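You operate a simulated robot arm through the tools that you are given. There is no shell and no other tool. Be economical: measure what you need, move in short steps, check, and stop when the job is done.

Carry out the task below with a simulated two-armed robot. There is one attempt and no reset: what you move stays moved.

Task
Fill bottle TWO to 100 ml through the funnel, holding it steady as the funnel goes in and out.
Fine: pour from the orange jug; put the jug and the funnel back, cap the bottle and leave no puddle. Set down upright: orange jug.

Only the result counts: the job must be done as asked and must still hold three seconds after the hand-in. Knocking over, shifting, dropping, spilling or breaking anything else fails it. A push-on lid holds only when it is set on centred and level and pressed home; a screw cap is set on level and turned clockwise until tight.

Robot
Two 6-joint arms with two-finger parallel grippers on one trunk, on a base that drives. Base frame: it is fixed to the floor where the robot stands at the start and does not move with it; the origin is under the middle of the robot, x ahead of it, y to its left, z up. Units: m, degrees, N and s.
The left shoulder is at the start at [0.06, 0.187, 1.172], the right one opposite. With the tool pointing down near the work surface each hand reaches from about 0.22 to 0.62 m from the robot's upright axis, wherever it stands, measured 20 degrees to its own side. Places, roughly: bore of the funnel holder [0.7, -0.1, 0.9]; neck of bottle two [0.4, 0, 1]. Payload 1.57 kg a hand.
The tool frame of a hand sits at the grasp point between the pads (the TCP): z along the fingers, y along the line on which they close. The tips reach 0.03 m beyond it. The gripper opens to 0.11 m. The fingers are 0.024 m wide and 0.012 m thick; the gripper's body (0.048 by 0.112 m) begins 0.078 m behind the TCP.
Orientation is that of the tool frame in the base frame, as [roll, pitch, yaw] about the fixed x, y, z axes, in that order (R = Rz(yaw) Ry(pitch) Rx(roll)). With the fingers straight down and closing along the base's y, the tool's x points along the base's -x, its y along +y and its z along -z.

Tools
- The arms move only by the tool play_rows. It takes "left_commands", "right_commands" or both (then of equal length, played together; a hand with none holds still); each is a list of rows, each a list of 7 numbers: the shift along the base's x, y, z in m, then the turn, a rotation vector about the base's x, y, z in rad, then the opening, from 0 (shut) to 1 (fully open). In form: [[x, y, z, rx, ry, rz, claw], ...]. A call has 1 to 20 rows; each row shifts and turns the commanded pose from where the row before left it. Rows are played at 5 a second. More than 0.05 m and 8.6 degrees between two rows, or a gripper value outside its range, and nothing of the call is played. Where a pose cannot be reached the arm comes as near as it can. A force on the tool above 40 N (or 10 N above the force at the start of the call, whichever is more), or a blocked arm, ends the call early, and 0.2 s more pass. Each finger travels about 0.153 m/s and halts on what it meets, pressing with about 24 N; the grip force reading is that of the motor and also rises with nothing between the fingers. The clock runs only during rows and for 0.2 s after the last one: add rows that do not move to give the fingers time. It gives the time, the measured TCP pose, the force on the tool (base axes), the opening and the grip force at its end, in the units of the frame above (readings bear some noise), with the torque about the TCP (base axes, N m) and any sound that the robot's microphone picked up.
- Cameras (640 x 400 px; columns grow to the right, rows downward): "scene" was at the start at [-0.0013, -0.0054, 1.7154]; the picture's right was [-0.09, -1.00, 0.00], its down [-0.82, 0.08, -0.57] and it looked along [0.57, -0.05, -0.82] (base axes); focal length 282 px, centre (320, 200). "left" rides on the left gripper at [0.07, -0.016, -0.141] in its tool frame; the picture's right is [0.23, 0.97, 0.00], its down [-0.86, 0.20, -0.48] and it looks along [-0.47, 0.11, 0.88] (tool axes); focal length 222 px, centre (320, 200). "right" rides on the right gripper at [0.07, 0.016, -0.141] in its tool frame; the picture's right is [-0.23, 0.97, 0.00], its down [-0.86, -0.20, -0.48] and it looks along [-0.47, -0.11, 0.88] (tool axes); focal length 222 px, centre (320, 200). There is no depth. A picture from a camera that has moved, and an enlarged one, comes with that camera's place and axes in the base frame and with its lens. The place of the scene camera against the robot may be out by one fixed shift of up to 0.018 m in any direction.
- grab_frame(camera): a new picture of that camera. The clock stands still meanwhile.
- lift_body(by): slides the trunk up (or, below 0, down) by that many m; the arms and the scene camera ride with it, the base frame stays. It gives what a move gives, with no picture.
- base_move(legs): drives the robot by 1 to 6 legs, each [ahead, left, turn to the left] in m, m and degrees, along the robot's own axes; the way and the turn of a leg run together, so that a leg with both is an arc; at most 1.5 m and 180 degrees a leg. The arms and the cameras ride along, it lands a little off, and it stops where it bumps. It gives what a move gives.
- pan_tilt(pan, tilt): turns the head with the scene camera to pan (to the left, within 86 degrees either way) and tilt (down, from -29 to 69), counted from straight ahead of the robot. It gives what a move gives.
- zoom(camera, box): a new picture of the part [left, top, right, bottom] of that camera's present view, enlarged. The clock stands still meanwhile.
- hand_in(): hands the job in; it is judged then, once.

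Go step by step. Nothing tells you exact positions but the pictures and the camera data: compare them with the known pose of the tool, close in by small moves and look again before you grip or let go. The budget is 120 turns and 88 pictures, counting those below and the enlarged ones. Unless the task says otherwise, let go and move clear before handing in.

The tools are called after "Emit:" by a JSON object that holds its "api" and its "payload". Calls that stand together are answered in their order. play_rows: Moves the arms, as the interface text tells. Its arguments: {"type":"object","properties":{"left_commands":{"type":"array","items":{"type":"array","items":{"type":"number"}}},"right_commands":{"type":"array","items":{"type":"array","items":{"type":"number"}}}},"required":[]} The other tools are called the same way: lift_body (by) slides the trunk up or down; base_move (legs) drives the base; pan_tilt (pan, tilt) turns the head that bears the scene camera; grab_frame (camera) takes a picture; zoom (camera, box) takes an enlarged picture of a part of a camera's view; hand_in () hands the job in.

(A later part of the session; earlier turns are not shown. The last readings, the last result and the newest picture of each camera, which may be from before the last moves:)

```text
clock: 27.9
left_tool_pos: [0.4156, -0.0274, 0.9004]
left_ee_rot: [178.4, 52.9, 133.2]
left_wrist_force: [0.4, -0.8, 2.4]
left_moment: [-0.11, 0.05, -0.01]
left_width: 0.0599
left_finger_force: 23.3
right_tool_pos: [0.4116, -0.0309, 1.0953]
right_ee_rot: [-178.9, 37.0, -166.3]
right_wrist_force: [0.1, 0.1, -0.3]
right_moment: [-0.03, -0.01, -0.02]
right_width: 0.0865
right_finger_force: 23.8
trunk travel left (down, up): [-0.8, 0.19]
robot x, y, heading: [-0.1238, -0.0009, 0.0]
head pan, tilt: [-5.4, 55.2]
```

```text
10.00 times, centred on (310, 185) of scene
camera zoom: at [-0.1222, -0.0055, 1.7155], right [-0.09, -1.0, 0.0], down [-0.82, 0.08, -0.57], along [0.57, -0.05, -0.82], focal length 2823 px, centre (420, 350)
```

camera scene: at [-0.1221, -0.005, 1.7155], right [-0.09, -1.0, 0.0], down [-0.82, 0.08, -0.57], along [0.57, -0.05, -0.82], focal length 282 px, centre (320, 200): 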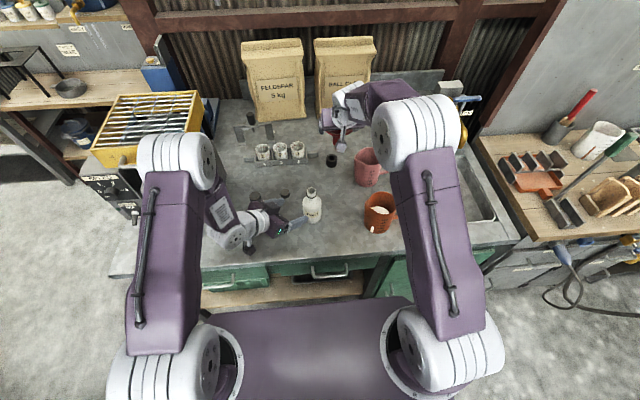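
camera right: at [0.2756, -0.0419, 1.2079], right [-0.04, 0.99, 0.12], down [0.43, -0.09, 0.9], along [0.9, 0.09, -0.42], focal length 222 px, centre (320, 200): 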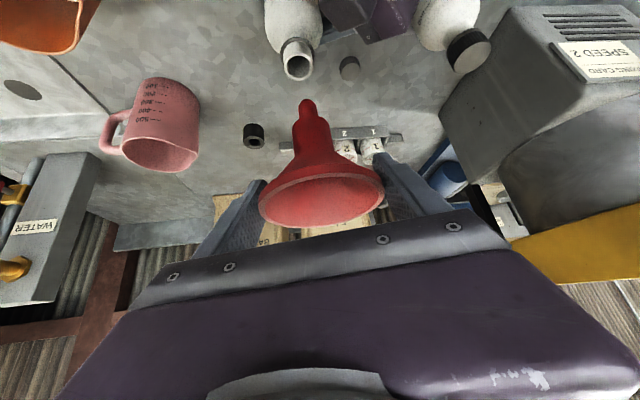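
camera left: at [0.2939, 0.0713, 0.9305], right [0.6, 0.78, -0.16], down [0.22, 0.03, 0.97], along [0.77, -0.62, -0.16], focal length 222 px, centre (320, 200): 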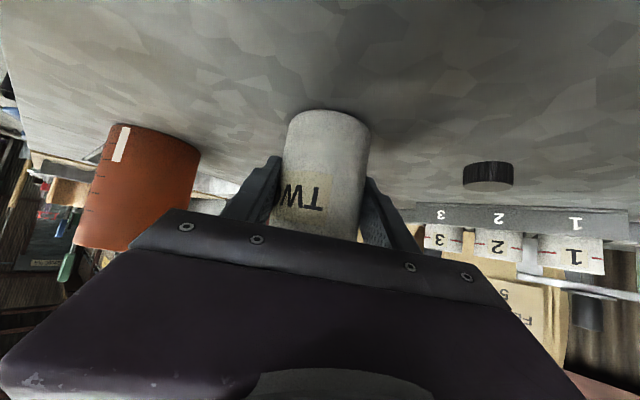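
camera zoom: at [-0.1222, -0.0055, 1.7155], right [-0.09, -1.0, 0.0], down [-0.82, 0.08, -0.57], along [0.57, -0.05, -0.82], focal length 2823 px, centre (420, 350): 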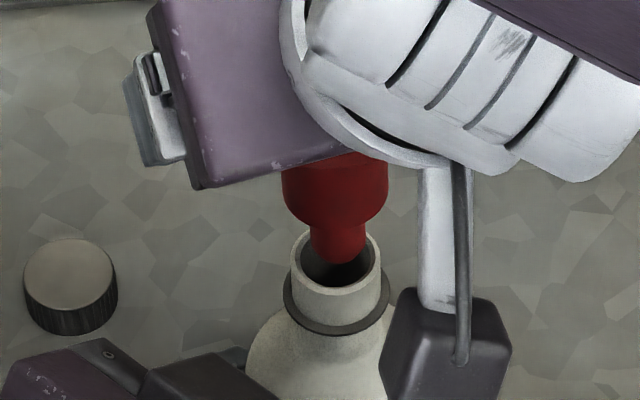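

Now it looks centred in both views. Descending slowly under force watch.

Emit:
{"api": "play_rows", "payload": {"right_commands": [[0.0005, 0, -0.006, 0, 0, 0, 0.5], [0, 0, -0.006, 0, 0, 0, 0.5], [0, 0, -0.006, 0, 0, 0, 0.5], [0, 0, 0, 0, 0, 0, 0.5]]}}

Emit:
{"api": "zoom", "payload": {"camera": "right", "box": [240, 60, 400, 160]}}

```text
clock: 28.9
left_tool_pos: [0.4129, -0.0271, 0.9005]
left_ee_rot: [178.3, 52.8, 133.2]
left_wrist_force: [-0.3, -0.2, 3.0]
left_moment: [-0.11, 0.07, 0.02]
left_width: 0.0597
left_finger_force: 24.5
right_tool_pos: [0.4128, -0.0308, 1.0766]
right_ee_rot: [-178.8, 37.1, -166.2]
right_wrist_force: [0.1, 0.3, -0.3]
right_moment: [0.0, 0.0, 0.01]
right_width: 0.0867
right_finger_force: 23.7
trunk travel left (down, up): [-0.8, 0.19]
robot x, y, heading: [-0.1212, -0.0028, -0.2]
head pan, tilt: [-5.4, 55.2]
```

```text
4.00 times, centred on (320, 110) of right
camera zoom: at [0.2712, -0.047, 1.1469], right [-0.04, 0.99, 0.12], down [0.43, -0.09, 0.9], along [0.9, 0.09, -0.42], focal length 888 px, centre (320, 560)
```

zoom: 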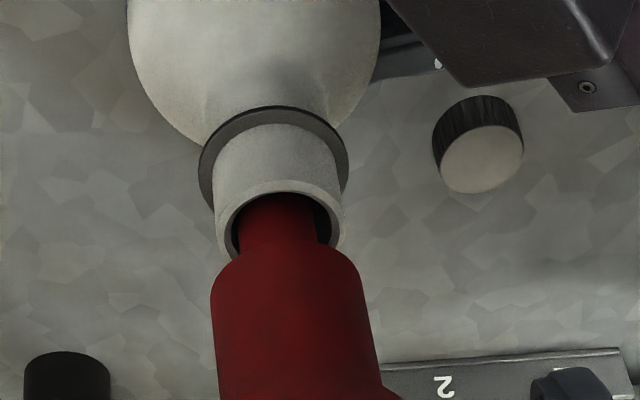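

The spout is inside the neck without force. I'll continue down until the collar seats.

Emit:
{"api": "play_rows", "payload": {"right_commands": [[0, 0, -0.005, 0, 0, 0, 0.5], [0, 0, -0.005, 0, 0, 0, 0.5], [0, 0, -0.003, 0, 0, 0, 0.5], [0, 0, -0.003, 0, 0, 0, 0.5], [0, 0, 0, 0, 0, 0, 0.5]]}}

Emit:
{"api": "zoom", "payload": {"camera": "right", "box": [240, 60, 400, 160]}}

```text
clock: 30.1
left_tool_pos: [0.4131, -0.0277, 0.8992]
left_ee_rot: [178.2, 52.8, 133.3]
left_wrist_force: [0.7, 0.3, 4.5]
left_moment: [-0.11, 0.09, 0.02]
left_width: 0.0596
left_finger_force: 23.9
right_tool_pos: [0.4121, -0.0312, 1.0617]
right_ee_rot: [-178.9, 37.0, -166.2]
right_wrist_force: [-0.1, 0.1, 0.0]
right_moment: [0.01, -0.03, -0.03]
right_width: 0.0868
right_finger_force: 24.0
trunk travel left (down, up): [-0.8, 0.19]
robot x, y, heading: [-0.1216, 0.0036, 0.1]
head pan, tilt: [-5.4, 55.2]
```

```text
4.00 times, centred on (320, 110) of right
camera zoom: at [0.2709, -0.047, 1.131], right [-0.04, 0.99, 0.12], down [0.43, -0.09, 0.9], along [0.9, 0.09, -0.42], focal length 888 px, centre (320, 560)
```

zoom: 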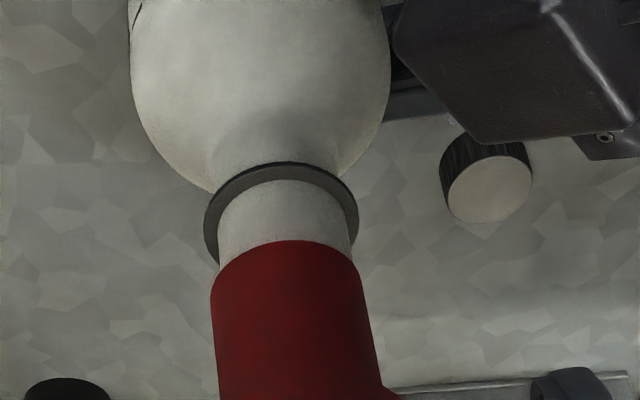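

Almost seated; a few more millimetres until contact.

Emit:
{"api": "play_rows", "payload": {"right_commands": [[0, 0, -0.002, 0, 0, 0, 0.5], [0, 0, -0.002, 0, 0, 0, 0.5], [0, 0, -0.002, 0, 0, 0, 0.5], [0, 0, -0.001, 0, 0, 0, 0.5], [0, 0, 0, 0, 0, 0, 0.5]]}}

Emit:
{"api": "zoom", "payload": {"camera": "right", "box": [240, 60, 400, 160]}}

```text
clock: 31.3
left_tool_pos: [0.4132, -0.0268, 0.9008]
left_ee_rot: [178.3, 52.7, 133.1]
left_wrist_force: [0.4, 2.4, -1.8]
left_moment: [-0.52, -0.25, 0.09]
left_width: 0.0601
left_finger_force: 24.0
right_tool_pos: [0.4135, -0.0305, 1.0562]
right_ee_rot: [-178.8, 37.2, -166.2]
right_wrist_force: [3.5, -2.2, 15.4]
right_moment: [0.07, -0.18, -0.08]
right_width: 0.0865
right_finger_force: 23.5
trunk travel left (down, up): [-0.8, 0.19]
robot x, y, heading: [-0.1208, -0.003, -0.1]
head pan, tilt: [-5.4, 55.2]
```

```text
4.00 times, centred on (320, 110) of right
camera zoom: at [0.271, -0.0467, 1.1249], right [-0.04, 0.99, 0.12], down [0.42, -0.09, 0.9], along [0.9, 0.09, -0.42], focal length 888 px, centre (320, 560)
```

zoom: 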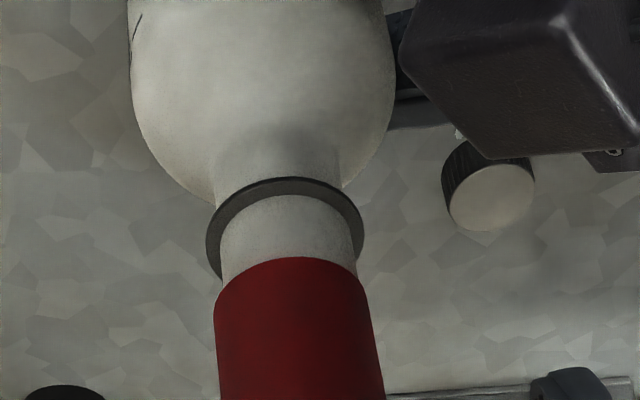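

Seated on the neck (15 N). I'll ease off, open, and withdraw along the tool axis.

Emit:
{"api": "play_rows", "payload": {"right_commands": [[0, 0, 0.0015, 0, 0, 0, 0.5], [0, 0, 0, 0, 0, 0, 0.85], [0, 0, 0, 0, 0, 0, 1], [0, 0, 0, 0, 0, 0, 1], [-0.014, -0.004, 0.02, 0, 0, 0, 1], [-0.014, -0.004, 0.02, 0, 0, 0, 1], [-0.02, -0.01, 0.035, 0, 0, 0, 1], [-0.02, -0.02, 0.035, 0, 0, 0, 1], [0, 0, 0, 0, 0, 0, 1]]}}

Emit:
{"api": "grab_frame", "payload": {"camera": "right"}}

Emit:
{"api": "grab_frame", "payload": {"camera": "scene"}}

```text
clock: 33.3
left_tool_pos: [0.4138, -0.0279, 0.9008]
left_ee_rot: [178.3, 53.0, 133.2]
left_wrist_force: [-1.6, -1.0, 4.2]
left_moment: [-0.15, 0.23, 0.0]
left_width: 0.0597
left_finger_force: 24.7
right_tool_pos: [0.3428, -0.0675, 1.1653]
right_ee_rot: [-178.9, 37.1, -166.2]
right_wrist_force: [-0.5, 0.2, 0.4]
right_moment: [0.03, -0.01, 0.01]
right_width: 0.1101
right_finger_force: 0.0
trunk travel left (down, up): [-0.8, 0.19]
robot x, y, heading: [-0.1186, 0.0005, 0.2]
head pan, tilt: [-5.4, 55.2]
```

```text
50 pictures are left
camera right: at [0.2022, -0.084, 1.2352], right [-0.05, 0.99, 0.12], down [0.43, -0.09, 0.9], along [0.9, 0.09, -0.42], focal length 222 px, centre (320, 200)
```

right: 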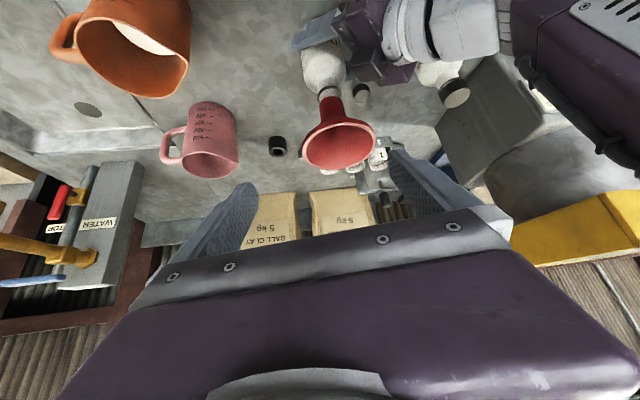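

```text
49 pictures are left
camera scene: at [-0.122, -0.0047, 1.7155], right [-0.09, -1.0, 0.0], down [-0.82, 0.08, -0.57], along [0.57, -0.05, -0.82], focal length 282 px, centre (320, 200)
```

scene: 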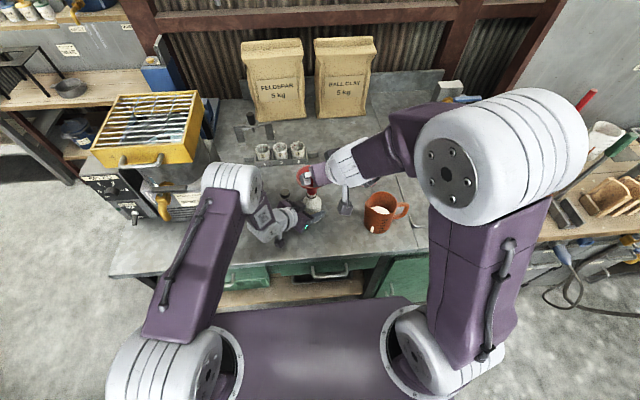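

Funnel stands in the bottle, left hand still holding. Next, the right hand yaws to point toward +y and goes to a pre-grasp above the jug's handle side, to grip the jug body along x.

Emit:
{"api": "play_rows", "payload": {"right_commands": [[0.003, -0.026, 0, 0, 0, 0.133, 1], [0.003, -0.026, 0, 0, 0, 0.133, 1], [0.003, -0.026, 0, 0, 0, 0.133, 1], [0.003, -0.026, 0, 0, 0, 0.133, 1], [0.003, -0.026, 0, 0, 0, 0.133, 1], [0.003, -0.026, 0, 0, 0, 0.133, 1], [0.003, -0.026, 0, 0, 0, 0.133, 1], [0.003, -0.026, 0, 0, 0, 0.133, 1], [0.003, -0.026, 0, 0, 0, 0.133, 1], [0.001, -0.028, 0, 0, 0, 0.129, 1], [0, 0, 0, 0, 0, 0, 1]]}}

Emit:
{"api": "grab_frame", "payload": {"camera": "right"}}

```text
clock: 35.7
left_tool_pos: [0.4149, -0.0273, 0.9003]
left_ee_rot: [178.3, 53.0, 133.3]
left_wrist_force: [-0.7, -0.7, 2.5]
left_moment: [-0.14, 0.06, 0.03]
left_width: 0.06
left_finger_force: 23.8
right_tool_pos: [0.3711, -0.3308, 1.1661]
right_ee_rot: [-179.0, 37.0, -90.1]
right_wrist_force: [-1.1, 0.2, 1.2]
right_moment: [-0.01, 0.01, 0.0]
right_width: 0.11
right_finger_force: 0.1
trunk travel left (down, up): [-0.8, 0.19]
robot x, y, heading: [-0.1247, -0.0019, 0.0]
head pan, tilt: [-5.4, 55.2]
```

```text
48 pictures are left
camera right: at [0.3519, -0.4726, 1.2352], right [-0.97, 0.2, 0.12], down [0.19, 0.39, 0.9], along [0.13, 0.9, -0.42], focal length 222 px, centre (320, 200)
```

right: 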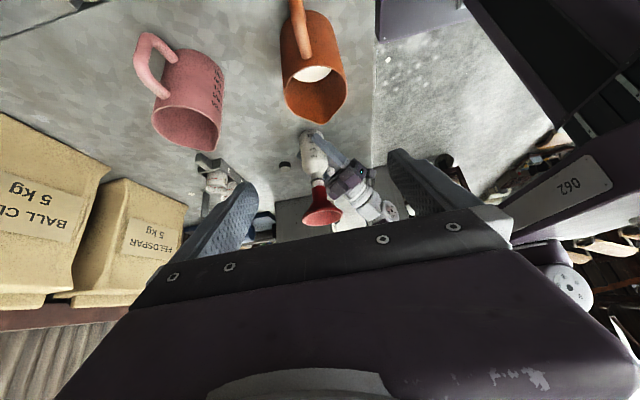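

Jug rim centre confirmed at (0.371,-0.254). I'll descend to the pre-grasp, then along the tool axis around the jug.

Emit:
{"api": "play_rows", "payload": {"right_commands": [[0, 0.004, -0.039, 0, 0, 0, 1], [0, 0.004, -0.039, 0, 0, 0, 1], [0, 0.004, -0.039, 0, 0, 0, 1], [0, 0.004, -0.039, 0, 0, 0, 1], [0, 0.015, -0.02, 0, 0, 0, 1], [0, 0.015, -0.02, 0, 0, 0, 1], [0, 0, 0, 0, 0, 0, 1]]}}

Emit:
{"api": "grab_frame", "payload": {"camera": "right"}}

```text
clock: 37.3
left_tool_pos: [0.4134, -0.0281, 0.9001]
left_ee_rot: [178.2, 52.8, 133.3]
left_wrist_force: [-0.2, 0.6, 3.6]
left_moment: [-0.09, 0.12, -0.01]
left_width: 0.0597
left_finger_force: 24.0
right_tool_pos: [0.3722, -0.2841, 0.9689]
right_ee_rot: [-178.8, 37.1, -90.2]
right_wrist_force: [-0.2, -0.3, 0.0]
right_moment: [0.03, 0.01, 0.02]
right_width: 0.1099
right_finger_force: 0.1
trunk travel left (down, up): [-0.8, 0.19]
robot x, y, heading: [-0.1199, -0.0011, -0.3]
head pan, tilt: [-5.4, 55.2]
```

```text
47 pictures are left
camera right: at [0.3527, -0.4269, 1.0384], right [-0.97, 0.2, 0.12], down [0.19, 0.39, 0.9], along [0.13, 0.9, -0.42], focal length 222 px, centre (320, 200)
```

right: 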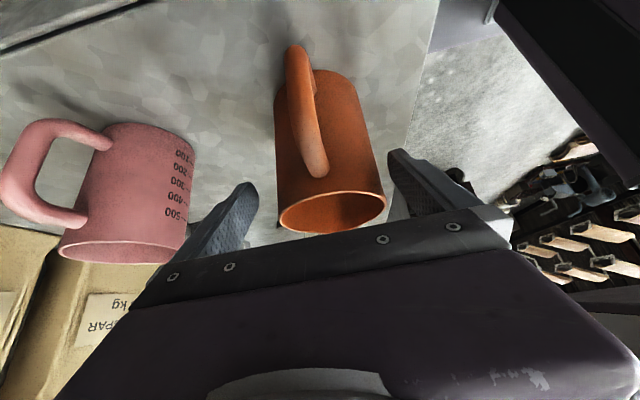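

Slightly off in x by 3 mm; I'll correct it, advance the last 5 cm and close.

Emit:
{"api": "play_rows", "payload": {"right_commands": [[-0.002, 0.01, -0.013, 0, 0, 0, 1], [-0.001, 0.01, -0.013, 0, 0, 0, 1], [0, 0.009, -0.012, 0, 0, 0, 1], [0, 0, 0, 0, 0, 0, 1], [0, 0, 0, 0, 0, 0, 0.85], [0, 0, 0, 0, 0, 0, 0.75], [0, 0, 0, 0, 0, 0, 0.6], [0, 0, 0, 0, 0, 0, 0.5], [0, 0, 0, 0, 0, 0, 0.5]]}}

Emit:
{"api": "grab_frame", "payload": {"camera": "right"}}

Emit:
{"api": "zoom", "payload": {"camera": "scene", "box": [280, 150, 440, 250]}}

```text
clock: 39.3
left_tool_pos: [0.4139, -0.0272, 0.9004]
left_ee_rot: [178.3, 52.8, 133.2]
left_wrist_force: [-0.1, -0.7, 3.2]
left_moment: [-0.11, 0.1, 0.01]
left_width: 0.0597
left_finger_force: 24.6
right_tool_pos: [0.3702, -0.2567, 0.9306]
right_ee_rot: [-178.9, 37.0, -90.3]
right_wrist_force: [-2.1, 1.1, -0.1]
right_moment: [0.09, 0.17, -0.03]
right_width: 0.0897
right_finger_force: 24.3
trunk travel left (down, up): [-0.8, 0.19]
robot x, y, heading: [-0.1227, 0.0044, 0.1]
head pan, tilt: [-5.4, 55.2]
```

```text
46 pictures are left
camera right: at [0.351, -0.3984, 1.0012], right [-0.97, 0.2, 0.12], down [0.19, 0.39, 0.9], along [0.13, 0.9, -0.42], focal length 222 px, centre (320, 200)
```

right: 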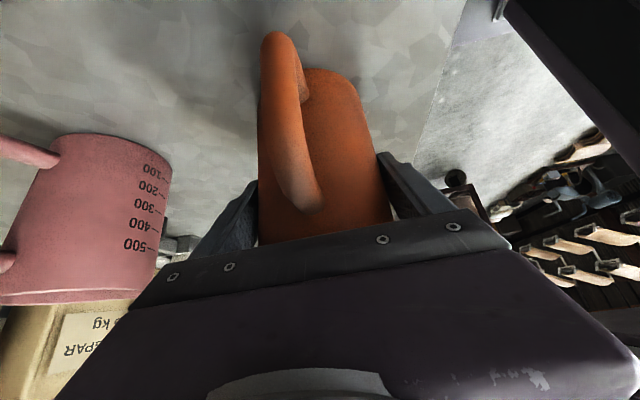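

```text
4.00 times, centred on (360, 200) of scene
camera zoom: at [-0.1223, -0.0055, 1.7155], right [-0.09, -1.0, 0.0], down [-0.82, 0.08, -0.57], along [0.57, -0.05, -0.82], focal length 1129 px, centre (160, 200)
```

zoom: 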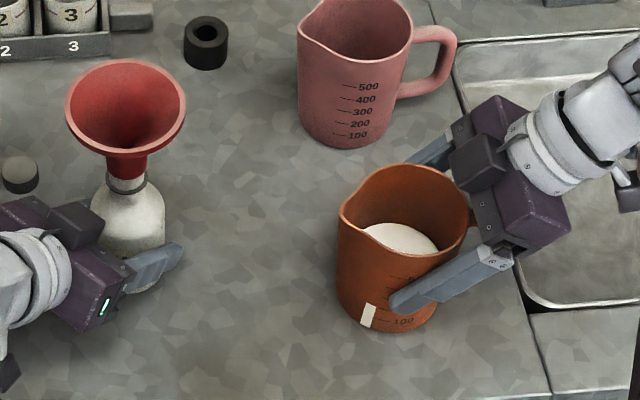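

Jug gripped at 0.090 m. I'll lift it slowly and read the weight.

Emit:
{"api": "play_rows", "payload": {"right_commands": [[0, 0, 0.01, 0, 0, 0, 0.5], [0, 0, 0.02, 0, 0, 0, 0.5], [0, 0, 0.03, 0, 0, 0, 0.5], [0, 0, 0.04, 0, 0, 0, 0.5], [0, 0, 0.04, 0, 0, 0, 0.5], [0, 0, 0.04, 0, 0, 0, 0.5], [0, 0, 0.02, 0, 0, 0, 0.5], [0, 0, 0, 0, 0, 0, 0.5], [0, 0, 0, 0, 0, 0, 0.5]]}}

Emit:
{"api": "play_rows", "payload": {"right_commands": [[0, 0, 0, 0, 0, 0, 0.5]]}}

Emit:
{"api": "play_rows", "payload": {"right_commands": [[0, 0, 0, 0, 0, 0, 0.5]]}}

Emit:
{"api": "zoom", "payload": {"camera": "scene", "box": [280, 130, 460, 250]}}

```text
clock: 41.3
left_tool_pos: [0.4134, -0.0264, 0.8997]
left_ee_rot: [178.3, 52.8, 133.2]
left_wrist_force: [-0.8, 0.5, 5.1]
left_moment: [-0.07, 0.15, 0.03]
left_width: 0.06
left_finger_force: 24.3
right_tool_pos: [0.3708, -0.2567, 1.1317]
right_ee_rot: [-178.9, 37.0, -90.2]
right_wrist_force: [0.8, -0.2, -4.4]
right_moment: [0.05, -0.03, 0.0]
right_width: 0.0894
right_finger_force: 24.3
trunk travel left (down, up): [-0.8, 0.19]
robot x, y, heading: [-0.1206, 0.0016, 0.3]
head pan, tilt: [-5.4, 55.2]
```

```text
clock: 41.7
left_tool_pos: [0.4131, -0.0274, 0.9013]
left_ee_rot: [178.3, 52.8, 133.1]
left_wrist_force: [-1.0, 0.2, 4.8]
left_moment: [-0.09, 0.1, 0.03]
left_width: 0.0599
left_finger_force: 23.9
right_tool_pos: [0.3725, -0.2592, 1.1315]
right_ee_rot: [-178.9, 37.2, -90.2]
right_wrist_force: [-0.4, -0.7, -4.0]
right_moment: [0.03, 0.03, 0.01]
right_width: 0.0892
right_finger_force: 23.8
trunk travel left (down, up): [-0.8, 0.19]
robot x, y, heading: [-0.1173, -0.0008, -0.2]
head pan, tilt: [-5.4, 55.2]
```

```text
clock: 42.1
left_tool_pos: [0.4139, -0.0274, 0.9005]
left_ee_rot: [178.4, 52.8, 133.2]
left_wrist_force: [-0.5, -0.5, 5.4]
left_moment: [-0.11, 0.14, 0.02]
left_width: 0.06
left_finger_force: 24.5
right_tool_pos: [0.3708, -0.2574, 1.1309]
right_ee_rot: [-178.9, 37.1, -90.2]
right_wrist_force: [1.0, 0.0, -4.7]
right_moment: [0.01, 0.02, -0.03]
right_width: 0.0893
right_finger_force: 23.6
trunk travel left (down, up): [-0.8, 0.19]
robot x, y, heading: [-0.1253, -0.0023, 0.0]
head pan, tilt: [-5.4, 55.2]
```

```text
3.33 times, centred on (370, 190) of scene
camera zoom: at [-0.122, -0.0057, 1.7155], right [-0.09, -1.0, 0.0], down [-0.82, 0.08, -0.57], along [0.57, -0.05, -0.82], focal length 941 px, centre (153, 233)
```

zoom: 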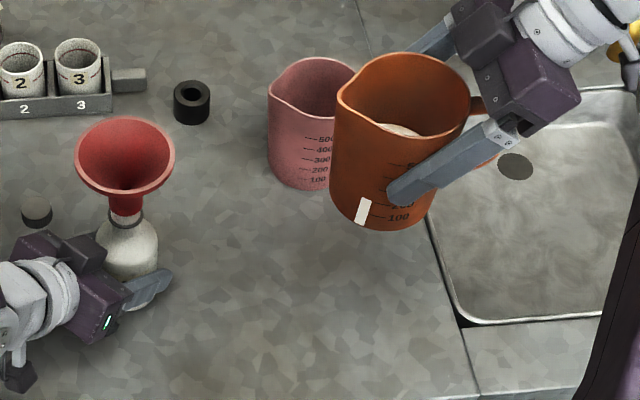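

Jug with liquid weighs ~4.4 N. I'll carry it beside the funnel and tilt to ~32°, below the pouring angle, with the spout coming over the funnel.

Emit:
{"api": "play_rows", "payload": {"right_commands": [[0.012, 0.024, 0, 0, 0, 0, 0.5], [0.012, 0.024, 0, 0, 0, 0, 0.5], [0.012, 0.024, 0, 0, 0, 0, 0.5], [0.012, 0.024, 0, 0, 0, 0, 0.5], [0, 0.006, -0.006, -0.08, 0, 0, 0.5], [0, 0.006, -0.006, -0.08, 0, 0, 0.5], [0, 0.006, -0.006, -0.08, 0, 0, 0.5], [0, 0.006, -0.006, -0.08, 0, 0, 0.5], [0, 0.006, -0.006, -0.08, 0, 0, 0.5], [0, 0.007, -0.006, -0.08, 0, 0, 0.5], [0, 0.007, -0.006, -0.08, 0, 0, 0.5], [0, 0, 0, 0, 0, 0, 0.5]]}}

Emit:
{"api": "zoom", "payload": {"camera": "scene", "box": [260, 130, 420, 240]}}

Emit:
{"api": "grab_frame", "payload": {"camera": "right"}}

```text
clock: 44.7
left_tool_pos: [0.4151, -0.0281, 0.9005]
left_ee_rot: [178.3, 52.9, 133.2]
left_wrist_force: [-0.3, 0.1, 4.3]
left_moment: [-0.09, 0.09, -0.01]
left_width: 0.0598
left_finger_force: 23.9
right_tool_pos: [0.4173, -0.1166, 1.09]
right_ee_rot: [-178.8, 4.9, -90.2]
right_wrist_force: [0.7, -0.5, -5.0]
right_moment: [0.11, -0.02, -0.01]
right_width: 0.0895
right_finger_force: 23.7
trunk travel left (down, up): [-0.8, 0.19]
robot x, y, heading: [-0.1239, -0.0015, -0.2]
head pan, tilt: [-5.4, 55.2]
```

```text
3.64 times, centred on (340, 185) of scene
camera zoom: at [-0.122, -0.0058, 1.7155], right [-0.09, -1.0, 0.0], down [-0.82, 0.08, -0.57], along [0.57, -0.05, -0.82], focal length 1027 px, centre (247, 254)
```

zoom: 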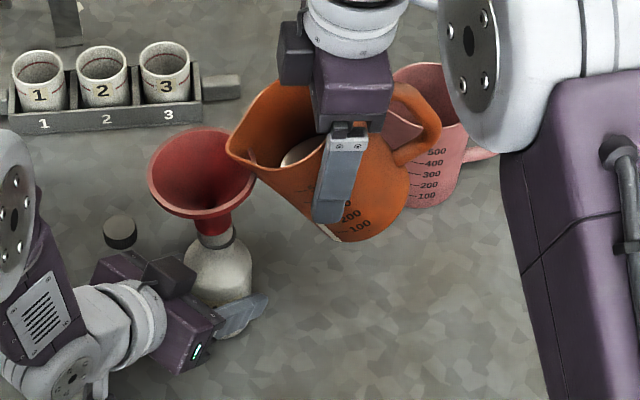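

```text
42 pictures are left
camera right: at [0.3977, -0.1986, 1.2237], right [-0.97, 0.23, 0.0], down [0.19, 0.81, 0.55], along [0.13, 0.54, -0.83], focal length 222 px, centre (320, 200)
```

right: 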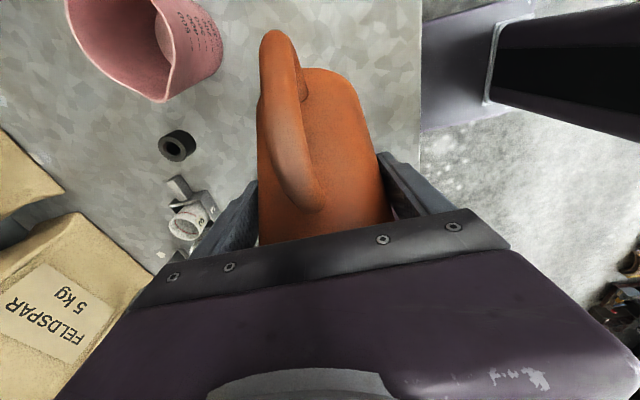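

Spout is over the funnel but about 2 cm toward its right; I'll shift +13 mm and tilt on to ~46° about the lip.

Emit:
{"api": "play_rows", "payload": {"right_commands": [[0, 0.007, 0, 0, 0, 0, 0.5], [0, 0.006, 0, 0, 0, 0, 0.5], [0, 0.0005, 0.004, -0.06, 0, 0, 0.5], [0, 0.0005, 0.004, -0.06, 0, 0, 0.5], [0, 0.0005, 0.0045, -0.06, 0, 0, 0.5], [0, 0.001, 0.0045, -0.06, 0, 0, 0.5], [0, 0, 0, 0, 0, 0, 0.5], [0, 0, 0, 0, 0, 0, 0.5]]}}

Emit:
{"api": "zoom", "payload": {"camera": "scene", "box": [260, 130, 420, 240]}}

```text
clock: 46.5
left_tool_pos: [0.4131, -0.0278, 0.8995]
left_ee_rot: [178.2, 52.9, 133.2]
left_wrist_force: [-0.2, 1.3, 2.9]
left_moment: [-0.07, 0.17, -0.01]
left_width: 0.0594
left_finger_force: 23.8
right_tool_pos: [0.4182, -0.1, 1.1068]
right_ee_rot: [-178.8, -8.8, -90.2]
right_wrist_force: [0.4, 0.3, -3.6]
right_moment: [0.1, -0.04, 0.0]
right_width: 0.0895
right_finger_force: 23.7
trunk travel left (down, up): [-0.8, 0.19]
robot x, y, heading: [-0.1154, 0.0024, -0.1]
head pan, tilt: [-5.4, 55.2]
```

```text
3.64 times, centred on (340, 185) of scene
camera zoom: at [-0.1216, -0.0053, 1.7154], right [-0.09, -1.0, 0.0], down [-0.82, 0.08, -0.57], along [0.57, -0.05, -0.82], focal length 1027 px, centre (247, 254)
```

zoom: 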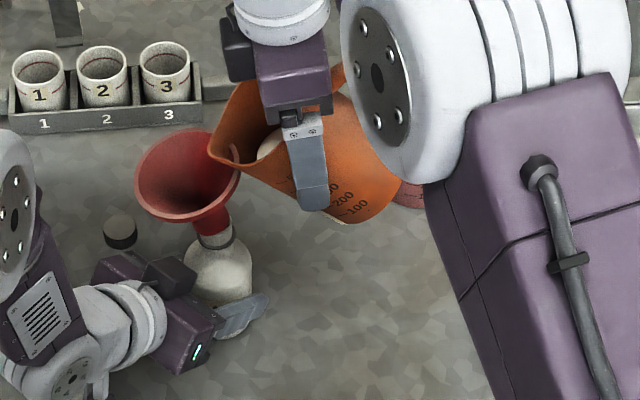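

The jug lip is pushing the funnel, which is tilted. I'll back off immediately along the way I came, then check.

Emit:
{"api": "play_rows", "payload": {"right_commands": [[0, -0.007, 0.0, 0, 0, 0, 0.5], [0, -0.007, 0.002, 0, 0, 0, 0.5], [0, -0.006, 0.004, 0, 0, 0, 0.5], [0, -0.01, 0.01, 0, 0, 0, 0.5], [0, 0, 0.015, 0, 0, 0, 0.5], [0, 0, 0, 0, 0, 0, 0.5]]}}

Emit:
{"api": "zoom", "payload": {"camera": "scene", "box": [260, 130, 420, 240]}}

```text
clock: 47.9
left_tool_pos: [0.4147, -0.0277, 0.9003]
left_ee_rot: [178.3, 52.9, 133.2]
left_wrist_force: [-1.0, 0.2, 2.4]
left_moment: [-0.01, 0.12, -0.03]
left_width: 0.0598
left_finger_force: 23.8
right_tool_pos: [0.4171, -0.1303, 1.138]
right_ee_rot: [-178.8, -8.9, -90.2]
right_wrist_force: [0.1, 0.8, -4.6]
right_moment: [0.12, 0.02, 0.01]
right_width: 0.0898
right_finger_force: 24.3
trunk travel left (down, up): [-0.8, 0.19]
robot x, y, heading: [-0.1206, 0.0007, -0.3]
head pan, tilt: [-5.4, 55.2]
```

```text
3.64 times, centred on (340, 185) of scene
camera zoom: at [-0.1216, -0.0057, 1.7154], right [-0.09, -1.0, 0.0], down [-0.82, 0.08, -0.57], along [0.57, -0.05, -0.82], focal length 1027 px, centre (247, 254)
```

zoom: 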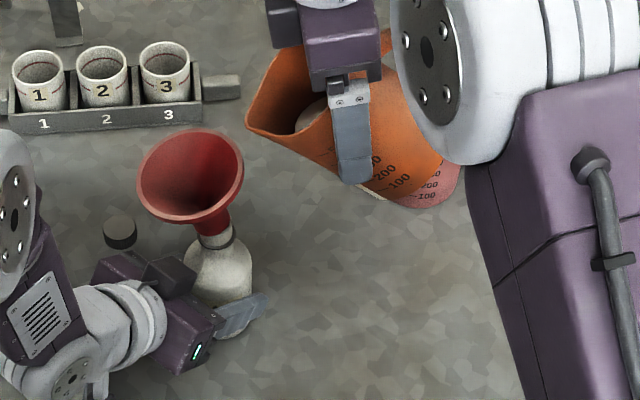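

The funnel is now leaning toward +y (~15-20°), so I'll not pour yet. I'll set the jug back down, reseat the funnel with the right hand, then pour with the jug kept higher.

Emit:
{"api": "play_rows", "payload": {"right_commands": [[0, -0.012, 0.01, 0.1, 0, 0, 0.5], [-0.006, -0.015, 0.005, 0.1, 0, 0, 0.5], [-0.006, -0.015, 0.003, 0.1, 0, 0, 0.5], [-0.006, -0.015, 0, 0.1, 0, 0, 0.5], [-0.006, -0.015, 0, 0.1, 0, 0, 0.5], [-0.006, -0.015, 0, 0.1, 0, 0, 0.5], [-0.006, -0.015, 0, 0.1, 0, 0, 0.5], [-0.006, -0.015, 0, 0.101, 0, 0, 0.5], [-0.004, -0.0094, 0, 0, 0, 0, 0.5], [0, 0, 0, 0, 0, 0, 0.5]]}}

```text
clock: 50.1
left_tool_pos: [0.4147, -0.0273, 0.8998]
left_ee_rot: [178.3, 52.9, 133.2]
left_wrist_force: [-0.6, -0.8, 1.9]
left_moment: [-0.06, 0.09, 0.0]
left_width: 0.0599
left_finger_force: 23.8
right_tool_pos: [0.3715, -0.2578, 1.1561]
right_ee_rot: [-178.9, 37.2, -90.2]
right_wrist_force: [-0.6, -0.9, -4.0]
right_moment: [-0.01, -0.03, -0.03]
right_width: 0.0897
right_finger_force: 23.7
trunk travel left (down, up): [-0.8, 0.19]
robot x, y, heading: [-0.1193, 0.0014, 0.0]
head pan, tilt: [-5.4, 55.2]
```

Lowering the jug onto its spot with small last steps.

Emit:
{"api": "play_rows", "payload": {"right_commands": [[-0.001, 0.001, -0.04, 0, 0, 0, 0.5], [0, 0, -0.04, 0, 0, 0, 0.5], [0, 0, -0.04, 0, 0, 0, 0.5], [0, 0, -0.04, 0, 0, 0, 0.5], [0, 0, -0.04, 0, 0, 0, 0.5], [0, 0, -0.018, 0, 0, 0, 0.5], [0, 0, -0.003, 0, 0, 0, 0.5], [0, 0, -0.002, 0, 0, 0, 0.5], [0, 0, -0.001, 0, 0, 0, 0.5], [0, 0, 0, 0, 0, 0, 0.5]]}}

Emit:
{"api": "grab_frame", "payload": {"camera": "scene"}}

```text
clock: 52.3
left_tool_pos: [0.4137, -0.0276, 0.9004]
left_ee_rot: [178.2, 52.8, 133.2]
left_wrist_force: [0.1, -0.1, -1.2]
left_moment: [-0.01, -0.02, -0.01]
left_width: 0.0599
left_finger_force: 23.8
right_tool_pos: [0.3696, -0.2561, 0.934]
right_ee_rot: [-178.9, 37.1, -90.2]
right_wrist_force: [-0.8, -2.1, 7.3]
right_moment: [-0.18, 0.53, 0.05]
right_width: 0.0892
right_finger_force: 24.7
trunk travel left (down, up): [-0.8, 0.19]
robot x, y, heading: [-0.1216, -0.0015, 0.1]
head pan, tilt: [-5.4, 55.2]
```

```text
39 pictures are left
camera scene: at [-0.1229, -0.0054, 1.7156], right [-0.09, -1.0, 0.0], down [-0.82, 0.08, -0.57], along [0.57, -0.05, -0.82], focal length 282 px, centre (320, 200)
```

scene: 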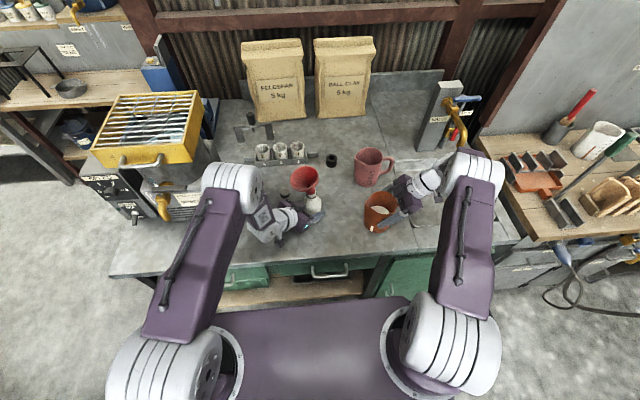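

Jug is down. I'll release, withdraw, and move the right hand (same heading, closing along x) to look at the leaning funnel.

Emit:
{"api": "play_rows", "payload": {"right_commands": [[0, 0, 0, 0, 0, 0, 0.85], [0, 0, 0, 0, 0, 0, 1], [0, 0, 0, 0, 0, 0, 1], [0, -0.015, 0.02, 0, 0, 0, 1], [0, -0.015, 0.02, 0, 0, 0, 1], [0, -0.022, 0.03, 0, 0, 0, 1], [0, -0.022, 0.03, 0, 0, 0, 1], [0.005, 0.0, 0.04, 0, 0, 0, 1], [0.01, 0.02, 0.04, 0, 0, 0, 1], [0.01, 0.04, 0.03, 0, 0, 0, 1], [0.01, 0.04, 0.02, 0, 0, 0, 1], [0.01, 0.04, 0, 0, 0, 0, 1], [0, 0.04, 0, 0, 0, 0, 1], [0, 0, 0, 0, 0, 0, 1]]}}

Emit:
{"api": "grab_frame", "payload": {"camera": "right"}}

Emit:
{"api": "zoom", "payload": {"camera": "scene", "box": [270, 140, 430, 250]}}

```text
refused: row 10 steps farther than a row can; nothing moved
```

```text
38 pictures are left
camera right: at [0.3501, -0.3981, 1.0025], right [-0.97, 0.2, 0.12], down [0.19, 0.39, 0.9], along [0.13, 0.9, -0.42], focal length 222 px, centre (320, 200)
```

right: 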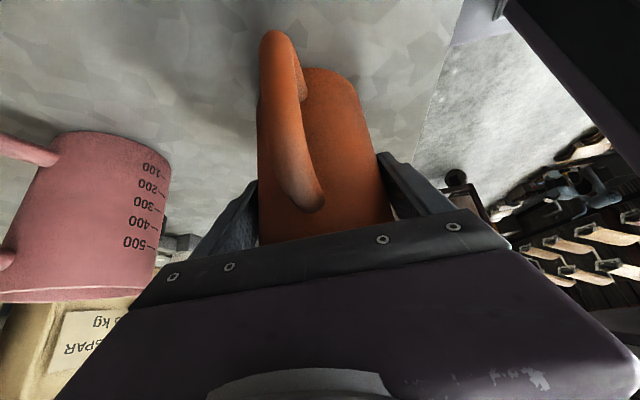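

```text
3.64 times, centred on (350, 195) of scene
camera zoom: at [-0.1229, -0.0054, 1.7156], right [-0.09, -1.0, 0.0], down [-0.82, 0.08, -0.57], along [0.57, -0.05, -0.82], focal length 1027 px, centre (211, 218)
```

zoom: 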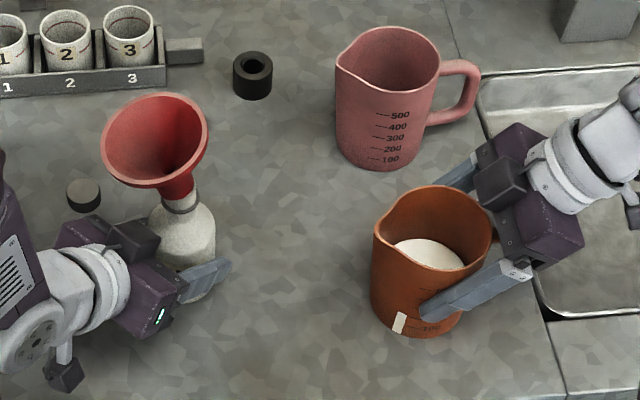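

One row stepped too far and the call was refused. I'll resend it with smaller steps.

Emit:
{"api": "play_rows", "payload": {"right_commands": [[0, 0, 0, 0, 0, 0, 0.85], [0, 0, 0, 0, 0, 0, 1], [0, 0, 0, 0, 0, 0, 1], [0, -0.015, 0.02, 0, 0, 0, 1], [0, -0.015, 0.02, 0, 0, 0, 1], [0, -0.022, 0.03, 0, 0, 0, 1], [0, -0.022, 0.03, 0, 0, 0, 1], [0.005, 0.0, 0.04, 0, 0, 0, 1], [0.01, 0.02, 0.04, 0, 0, 0, 1], [0.01, 0.03, 0.03, 0, 0, 0, 1], [0.01, 0.03, 0.02, 0, 0, 0, 1], [0.01, 0.04, 0, 0, 0, 0, 1], [0, 0.04, 0, 0, 0, 0, 1], [0, 0.02, 0, 0, 0, 0, 1], [0, 0, 0, 0, 0, 0, 1]]}}

Emit:
{"api": "grab_frame", "payload": {"camera": "right"}}

```text
clock: 55.5
left_tool_pos: [0.4136, -0.0278, 0.8994]
left_ee_rot: [178.3, 52.8, 133.3]
left_wrist_force: [-1.2, -0.4, 0.1]
left_moment: [0.07, 0.05, -0.02]
left_width: 0.0599
left_finger_force: 24.5
right_tool_pos: [0.4145, -0.1512, 1.1634]
right_ee_rot: [-179.0, 37.1, -90.4]
right_wrist_force: [-0.3, 0.0, 0.0]
right_moment: [0.01, -0.02, 0.03]
right_width: 0.1099
right_finger_force: 0.1
trunk travel left (down, up): [-0.8, 0.19]
robot x, y, heading: [-0.121, 0.0046, -0.3]
head pan, tilt: [-5.4, 55.2]
```

```text
36 pictures are left
camera right: at [0.395, -0.2927, 1.2326], right [-0.97, 0.2, 0.12], down [0.19, 0.39, 0.9], along [0.13, 0.9, -0.42], focal length 222 px, centre (320, 200)
```

right: 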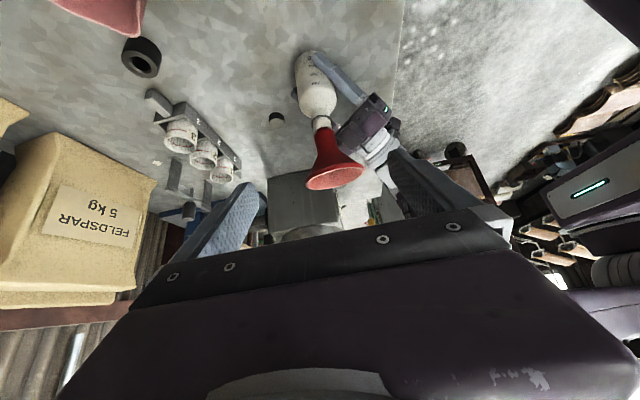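

Rim centre now ≈ (0.412,-0.010,1.06), leaning ~20° to +y. I'll bring the fingers around the rim at its x ends.

Emit:
{"api": "play_rows", "payload": {"right_commands": [[-0.001, 0.03, 0, 0, 0, 0, 1], [-0.001, 0.032, 0, 0, 0, 0, 1], [0, 0.02, -0.026, 0, 0, 0, 1], [0, 0.02, -0.026, 0, 0, 0, 1], [0, 0.02, -0.026, 0, 0, 0, 1], [0, 0, 0, 0, 0, 0, 1]]}}

Emit:
{"api": "grab_frame", "payload": {"camera": "right"}}

```text
clock: 56.9
left_tool_pos: [0.4135, -0.0277, 0.901]
left_ee_rot: [178.3, 52.7, 133.2]
left_wrist_force: [0.8, 0.4, 0.8]
left_moment: [-0.02, 0.02, 0.02]
left_width: 0.0598
left_finger_force: 23.9
right_tool_pos: [0.4126, -0.0277, 1.084]
right_ee_rot: [-178.9, 37.1, -90.3]
right_wrist_force: [-0.1, 0.8, -0.4]
right_moment: [0.0, 0.0, 0.01]
right_width: 0.1101
right_finger_force: 0.0
trunk travel left (down, up): [-0.8, 0.19]
robot x, y, heading: [-0.1219, 0.0011, -0.0]
head pan, tilt: [-5.4, 55.2]
```

```text
35 pictures are left
camera right: at [0.3927, -0.1693, 1.1538], right [-0.97, 0.2, 0.12], down [0.19, 0.39, 0.9], along [0.13, 0.9, -0.42], focal length 222 px, centre (320, 200)
```

right: 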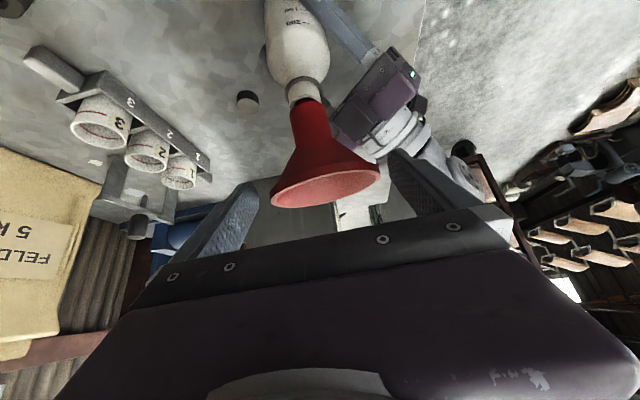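

I'll close the last 2.5 cm and grip the rim.

Emit:
{"api": "play_rows", "payload": {"right_commands": [[-0.001, 0.009, -0.01, 0, 0, 0, 1], [-0.001, 0.008, -0.01, 0, 0, 0, 1], [0, 0, 0, 0, 0, 0, 1], [0, 0, 0, 0, 0, 0, 0.85], [0, 0, 0, 0, 0, 0, 0.75], [0, 0, 0, 0, 0, 0, 0.5], [0, 0, 0, 0, 0, 0, 0.5]]}}

Emit:
{"api": "grab_frame", "payload": {"camera": "right"}}

```text
clock: 58.5
left_tool_pos: [0.4135, -0.0281, 0.9014]
left_ee_rot: [178.3, 52.8, 133.1]
left_wrist_force: [0.4, -1.1, 0.8]
left_moment: [0.04, 0.02, 0.03]
left_width: 0.0597
left_finger_force: 23.6
right_tool_pos: [0.4104, -0.0114, 1.0638]
right_ee_rot: [-179.0, 37.1, -90.2]
right_wrist_force: [-0.3, 1.0, 0.7]
right_moment: [0.06, 0.02, 0.03]
right_width: 0.0866
right_finger_force: 24.3
trunk travel left (down, up): [-0.8, 0.19]
robot x, y, heading: [-0.122, -0.0027, -0.1]
head pan, tilt: [-5.4, 55.2]
```

```text
34 pictures are left
camera right: at [0.3917, -0.1527, 1.1338], right [-0.97, 0.2, 0.12], down [0.19, 0.39, 0.9], along [0.13, 0.9, -0.42], focal length 222 px, centre (320, 200)
```

right: 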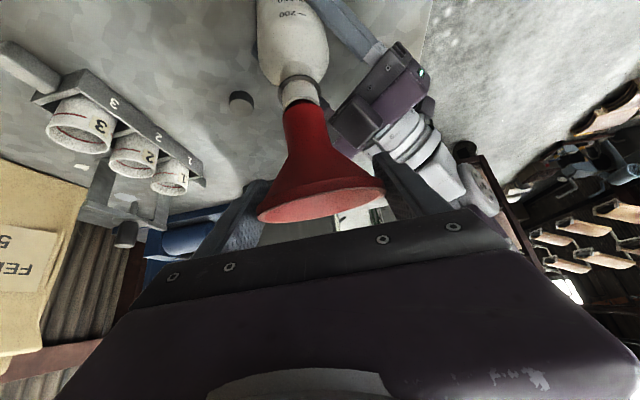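

Rim gripped. I'll rotate it upright (~18°) about the neck in small steps.

Emit:
{"api": "play_rows", "payload": {"right_commands": [[0.0005, -0.005, 0.001, 0.0775, 0, 0, 0.5], [0.0005, -0.005, 0.001, 0.0775, 0, 0, 0.5], [0.0005, -0.005, 0, 0.0775, 0, 0, 0.5], [0.0005, -0.005, 0, 0.0775, 0, 0, 0.5], [0, 0, 0, 0, 0, 0, 0.5]]}}

Emit:
{"api": "grab_frame", "payload": {"camera": "right"}}

Emit:
{"api": "zoom", "payload": {"camera": "scene", "box": [270, 140, 370, 220]}}

```text
clock: 59.7
left_tool_pos: [0.415, -0.0265, 0.901]
left_ee_rot: [178.3, 52.9, 133.3]
left_wrist_force: [2.9, 5.8, 1.1]
left_moment: [-0.49, 0.26, -0.01]
left_width: 0.0598
left_finger_force: 23.9
right_tool_pos: [0.4122, -0.0298, 1.0658]
right_ee_rot: [-179.1, 54.9, -90.4]
right_wrist_force: [-2.7, -6.6, -1.4]
right_moment: [-0.52, 0.25, 0.01]
right_width: 0.0865
right_finger_force: 23.8
trunk travel left (down, up): [-0.8, 0.19]
robot x, y, heading: [-0.122, 0.0008, -0.0]
head pan, tilt: [-5.4, 55.2]
```

```text
33 pictures are left
camera right: at [0.3937, -0.187, 1.0891], right [-0.97, 0.15, 0.18], down [0.19, 0.1, 0.98], along [0.13, 0.98, -0.12], focal length 222 px, centre (320, 200)
```

right: 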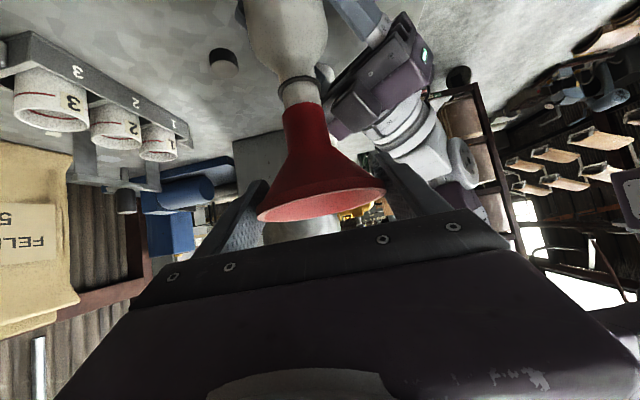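

```text
5.00 times, centred on (320, 180) of scene
camera zoom: at [-0.1217, -0.005, 1.7154], right [-0.09, -1.0, 0.0], down [-0.82, 0.08, -0.57], along [0.57, -0.05, -0.82], focal length 1412 px, centre (320, 300)
```

zoom: 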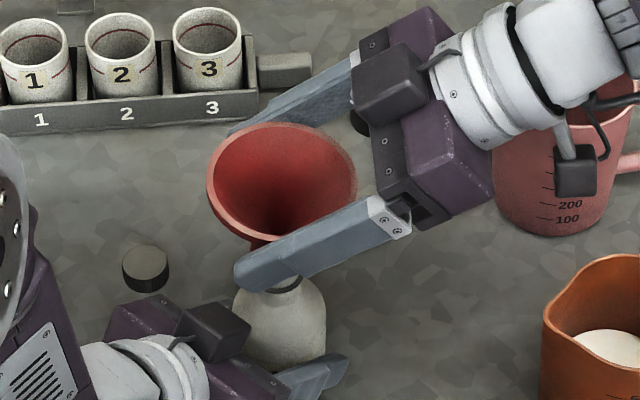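

The funnel is nearly upright, with the tip pressing on the neck's +y wall. I'll relieve by -3 mm in y and push down gently to seat.

Emit:
{"api": "play_rows", "payload": {"right_commands": [[0.001, -0.002, 0, 0, 0, 0, 0.5], [0, -0.001, -0.003, 0, 0, 0, 0.5], [0, 0, -0.003, 0, 0, 0, 0.5], [0, 0, -0.002, 0, 0, 0, 0.5], [0, 0, -0.002, 0, 0, 0, 0.5], [0, 0, 0, 0, 0, 0, 0.5]]}}

```text
clock: 61.1
left_tool_pos: [0.4124, -0.028, 0.9002]
left_ee_rot: [178.3, 52.7, 133.2]
left_wrist_force: [-2.6, -2.7, -6.5]
left_moment: [0.14, 0.01, -0.01]
left_width: 0.0597
left_finger_force: 24.1
right_tool_pos: [0.4136, -0.0324, 1.0569]
right_ee_rot: [-178.8, 55.0, -90.2]
right_wrist_force: [2.0, 1.3, 16.6]
right_moment: [-0.1, -0.04, 0.01]
right_width: 0.0865
right_finger_force: 23.9
trunk travel left (down, up): [-0.8, 0.19]
robot x, y, heading: [-0.1216, -0.0005, 0.0]
head pan, tilt: [-5.4, 55.2]
```

Seated flat (16 N, little torque). Release and withdraw along the tool axis.

Emit:
{"api": "play_rows", "payload": {"right_commands": [[0, 0, 0.0015, 0, 0, 0, 0.5], [0, 0, 0, 0, 0, 0, 0.85], [0, 0, 0, 0, 0, 0, 1], [0, 0, 0, 0, 0, 0, 1], [0, -0.02, 0.014, 0, 0, 0, 1], [0, -0.02, 0.014, 0, 0, 0, 1], [0, -0.033, 0.023, 0, 0, 0, 1], [-0.005, -0.033, 0.023, 0, 0, 0, 1], [-0.01, -0.03, 0.023, -0.0775, 0, 0, 1], [-0.01, -0.03, 0.02, -0.0775, 0, 0, 1], [-0.01, -0.03, 0.0, -0.0775, 0, 0, 1], [-0.007, -0.03, -0.02, -0.0775, 0, 0, 1], [0, -0.02, -0.03, 0, 0, 0, 1], [0, 0, 0, 0, 0, 0, 1]]}}

Emit:
{"api": "zoom", "payload": {"camera": "scene", "box": [270, 140, 430, 250]}}

Emit:
{"api": "grab_frame", "payload": {"camera": "right"}}

```text
clock: 64.1
left_tool_pos: [0.4139, -0.0259, 0.9008]
left_ee_rot: [178.3, 52.9, 133.3]
left_wrist_force: [-0.4, 0.4, 0.2]
left_moment: [-0.02, -0.01, 0.04]
left_width: 0.0597
left_finger_force: 23.8
right_tool_pos: [0.3725, -0.2795, 1.1258]
right_ee_rot: [-178.8, 37.0, -90.1]
right_wrist_force: [-0.3, -0.7, -0.6]
right_moment: [-0.06, 0.02, -0.02]
right_width: 0.1099
right_finger_force: 0.3
trunk travel left (down, up): [-0.8, 0.19]
robot x, y, heading: [-0.1228, -0.0036, 0.2]
head pan, tilt: [-5.4, 55.2]
```

```text
3.64 times, centred on (350, 195) of scene
camera zoom: at [-0.122, -0.0049, 1.7154], right [-0.09, -1.0, 0.0], down [-0.82, 0.08, -0.57], along [0.57, -0.05, -0.82], focal length 1027 px, centre (211, 218)
```

zoom: 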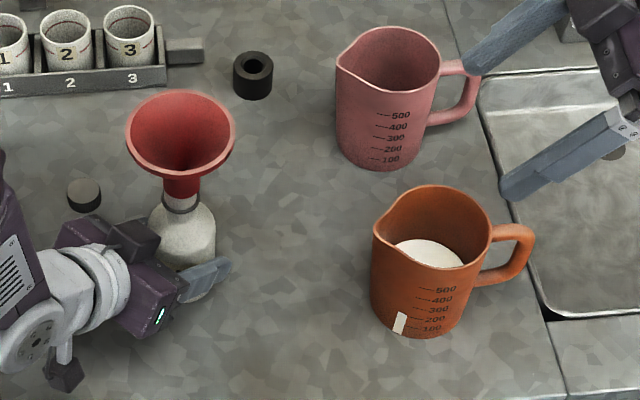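

```text
30 pictures are left
camera right: at [0.3525, -0.4217, 1.1949], right [-0.97, 0.2, 0.12], down [0.19, 0.39, 0.9], along [0.13, 0.9, -0.42], focal length 222 px, centre (320, 200)
```

right: 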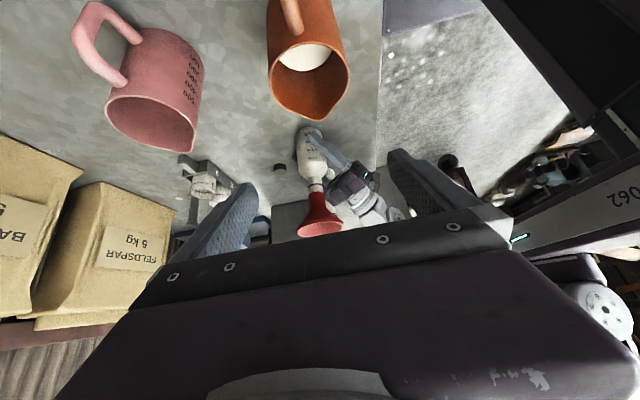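

Funnel is upright again and seated. Regrasping the jug at the same pose.

Emit:
{"api": "play_rows", "payload": {"right_commands": [[-0.0007, -0.0117, -0.0385, 0, 0, 0, 1], [-0.0007, -0.0117, -0.0385, 0, 0, 0, 1], [-0.0007, -0.0116, -0.0385, 0, 0, 0, 1], [0, 0.0145, -0.0195, 0, 0, 0, 1], [0, 0.0145, -0.0195, 0, 0, 0, 1], [0, 0.0145, -0.0195, 0, 0, 0, 1], [0, 0.0145, -0.0195, 0, 0, 0, 1], [0, 0, 0, 0, 0, 0, 1], [0, 0, 0, 0, 0, 0, 0.85], [0, 0, 0, 0, 0, 0, 0.75], [0, 0, 0, 0, 0, 0, 0.5], [0, 0, 0, 0, 0, 0, 0.5], [0, 0, 0.01, 0, 0, 0, 0.5], [0, 0, 0.03, 0, 0, 0, 0.5], [0, 0, 0.04, 0, 0, 0, 0.5], [0, 0, 0.04, 0, 0, 0, 0.5], [0, 0, 0.04, 0, 0, 0, 0.5], [0, 0, 0.04, 0, 0, 0, 0.5], [0, 0, 0.03, 0, 0, 0, 0.5], [0, 0, 0, 0, 0, 0, 0.5]]}}

Emit:
{"api": "play_rows", "payload": {"right_commands": [[0, 0, 0, 0, 0, 0, 0.5], [0, 0, 0, 0, 0, 0, 0.5]]}}

Emit:
{"api": "play_rows", "payload": {"right_commands": [[0, 0, 0, 0, 0, 0, 0.5]]}}

```text
clock: 68.3
left_tool_pos: [0.4138, -0.0273, 0.8991]
left_ee_rot: [178.3, 52.8, 133.2]
left_wrist_force: [-0.9, 1.1, 3.6]
left_moment: [-0.03, 0.11, -0.02]
left_width: 0.0598
left_finger_force: 23.9
right_tool_pos: [0.3692, -0.2574, 1.1629]
right_ee_rot: [-178.9, 37.1, -90.3]
right_wrist_force: [-0.1, -0.4, -3.4]
right_moment: [0.04, -0.02, -0.02]
right_width: 0.0894
right_finger_force: 23.9
trunk travel left (down, up): [-0.8, 0.19]
robot x, y, heading: [-0.1195, 0.0008, 0.0]
head pan, tilt: [-5.4, 55.2]
```

```text
clock: 68.9
left_tool_pos: [0.4146, -0.0269, 0.9]
left_ee_rot: [178.3, 52.8, 133.2]
left_wrist_force: [-0.8, 0.0, 2.8]
left_moment: [-0.03, 0.12, 0.01]
left_width: 0.0596
left_finger_force: 23.6
right_tool_pos: [0.3675, -0.2577, 1.1631]
right_ee_rot: [-178.8, 37.1, -90.4]
right_wrist_force: [0.1, -0.1, -4.3]
right_moment: [0.04, -0.04, -0.02]
right_width: 0.0894
right_finger_force: 23.6
trunk travel left (down, up): [-0.8, 0.19]
robot x, y, heading: [-0.1197, -0.0001, -0.1]
head pan, tilt: [-5.4, 55.2]
```

```text
clock: 69.3
left_tool_pos: [0.4148, -0.0271, 0.9001]
left_ee_rot: [178.3, 52.8, 133.1]
left_wrist_force: [-0.4, 0.8, 2.6]
left_moment: [-0.03, 0.11, 0.01]
left_width: 0.0597
left_finger_force: 24.2
right_tool_pos: [0.3683, -0.2568, 1.163]
right_ee_rot: [-178.8, 37.1, -90.2]
right_wrist_force: [0.6, 0.0, -3.8]
right_moment: [0.03, 0.02, 0.03]
right_width: 0.0895
right_finger_force: 24.1
trunk travel left (down, up): [-0.8, 0.19]
robot x, y, heading: [-0.1213, -0.0021, -0.0]
head pan, tilt: [-5.4, 55.2]
```

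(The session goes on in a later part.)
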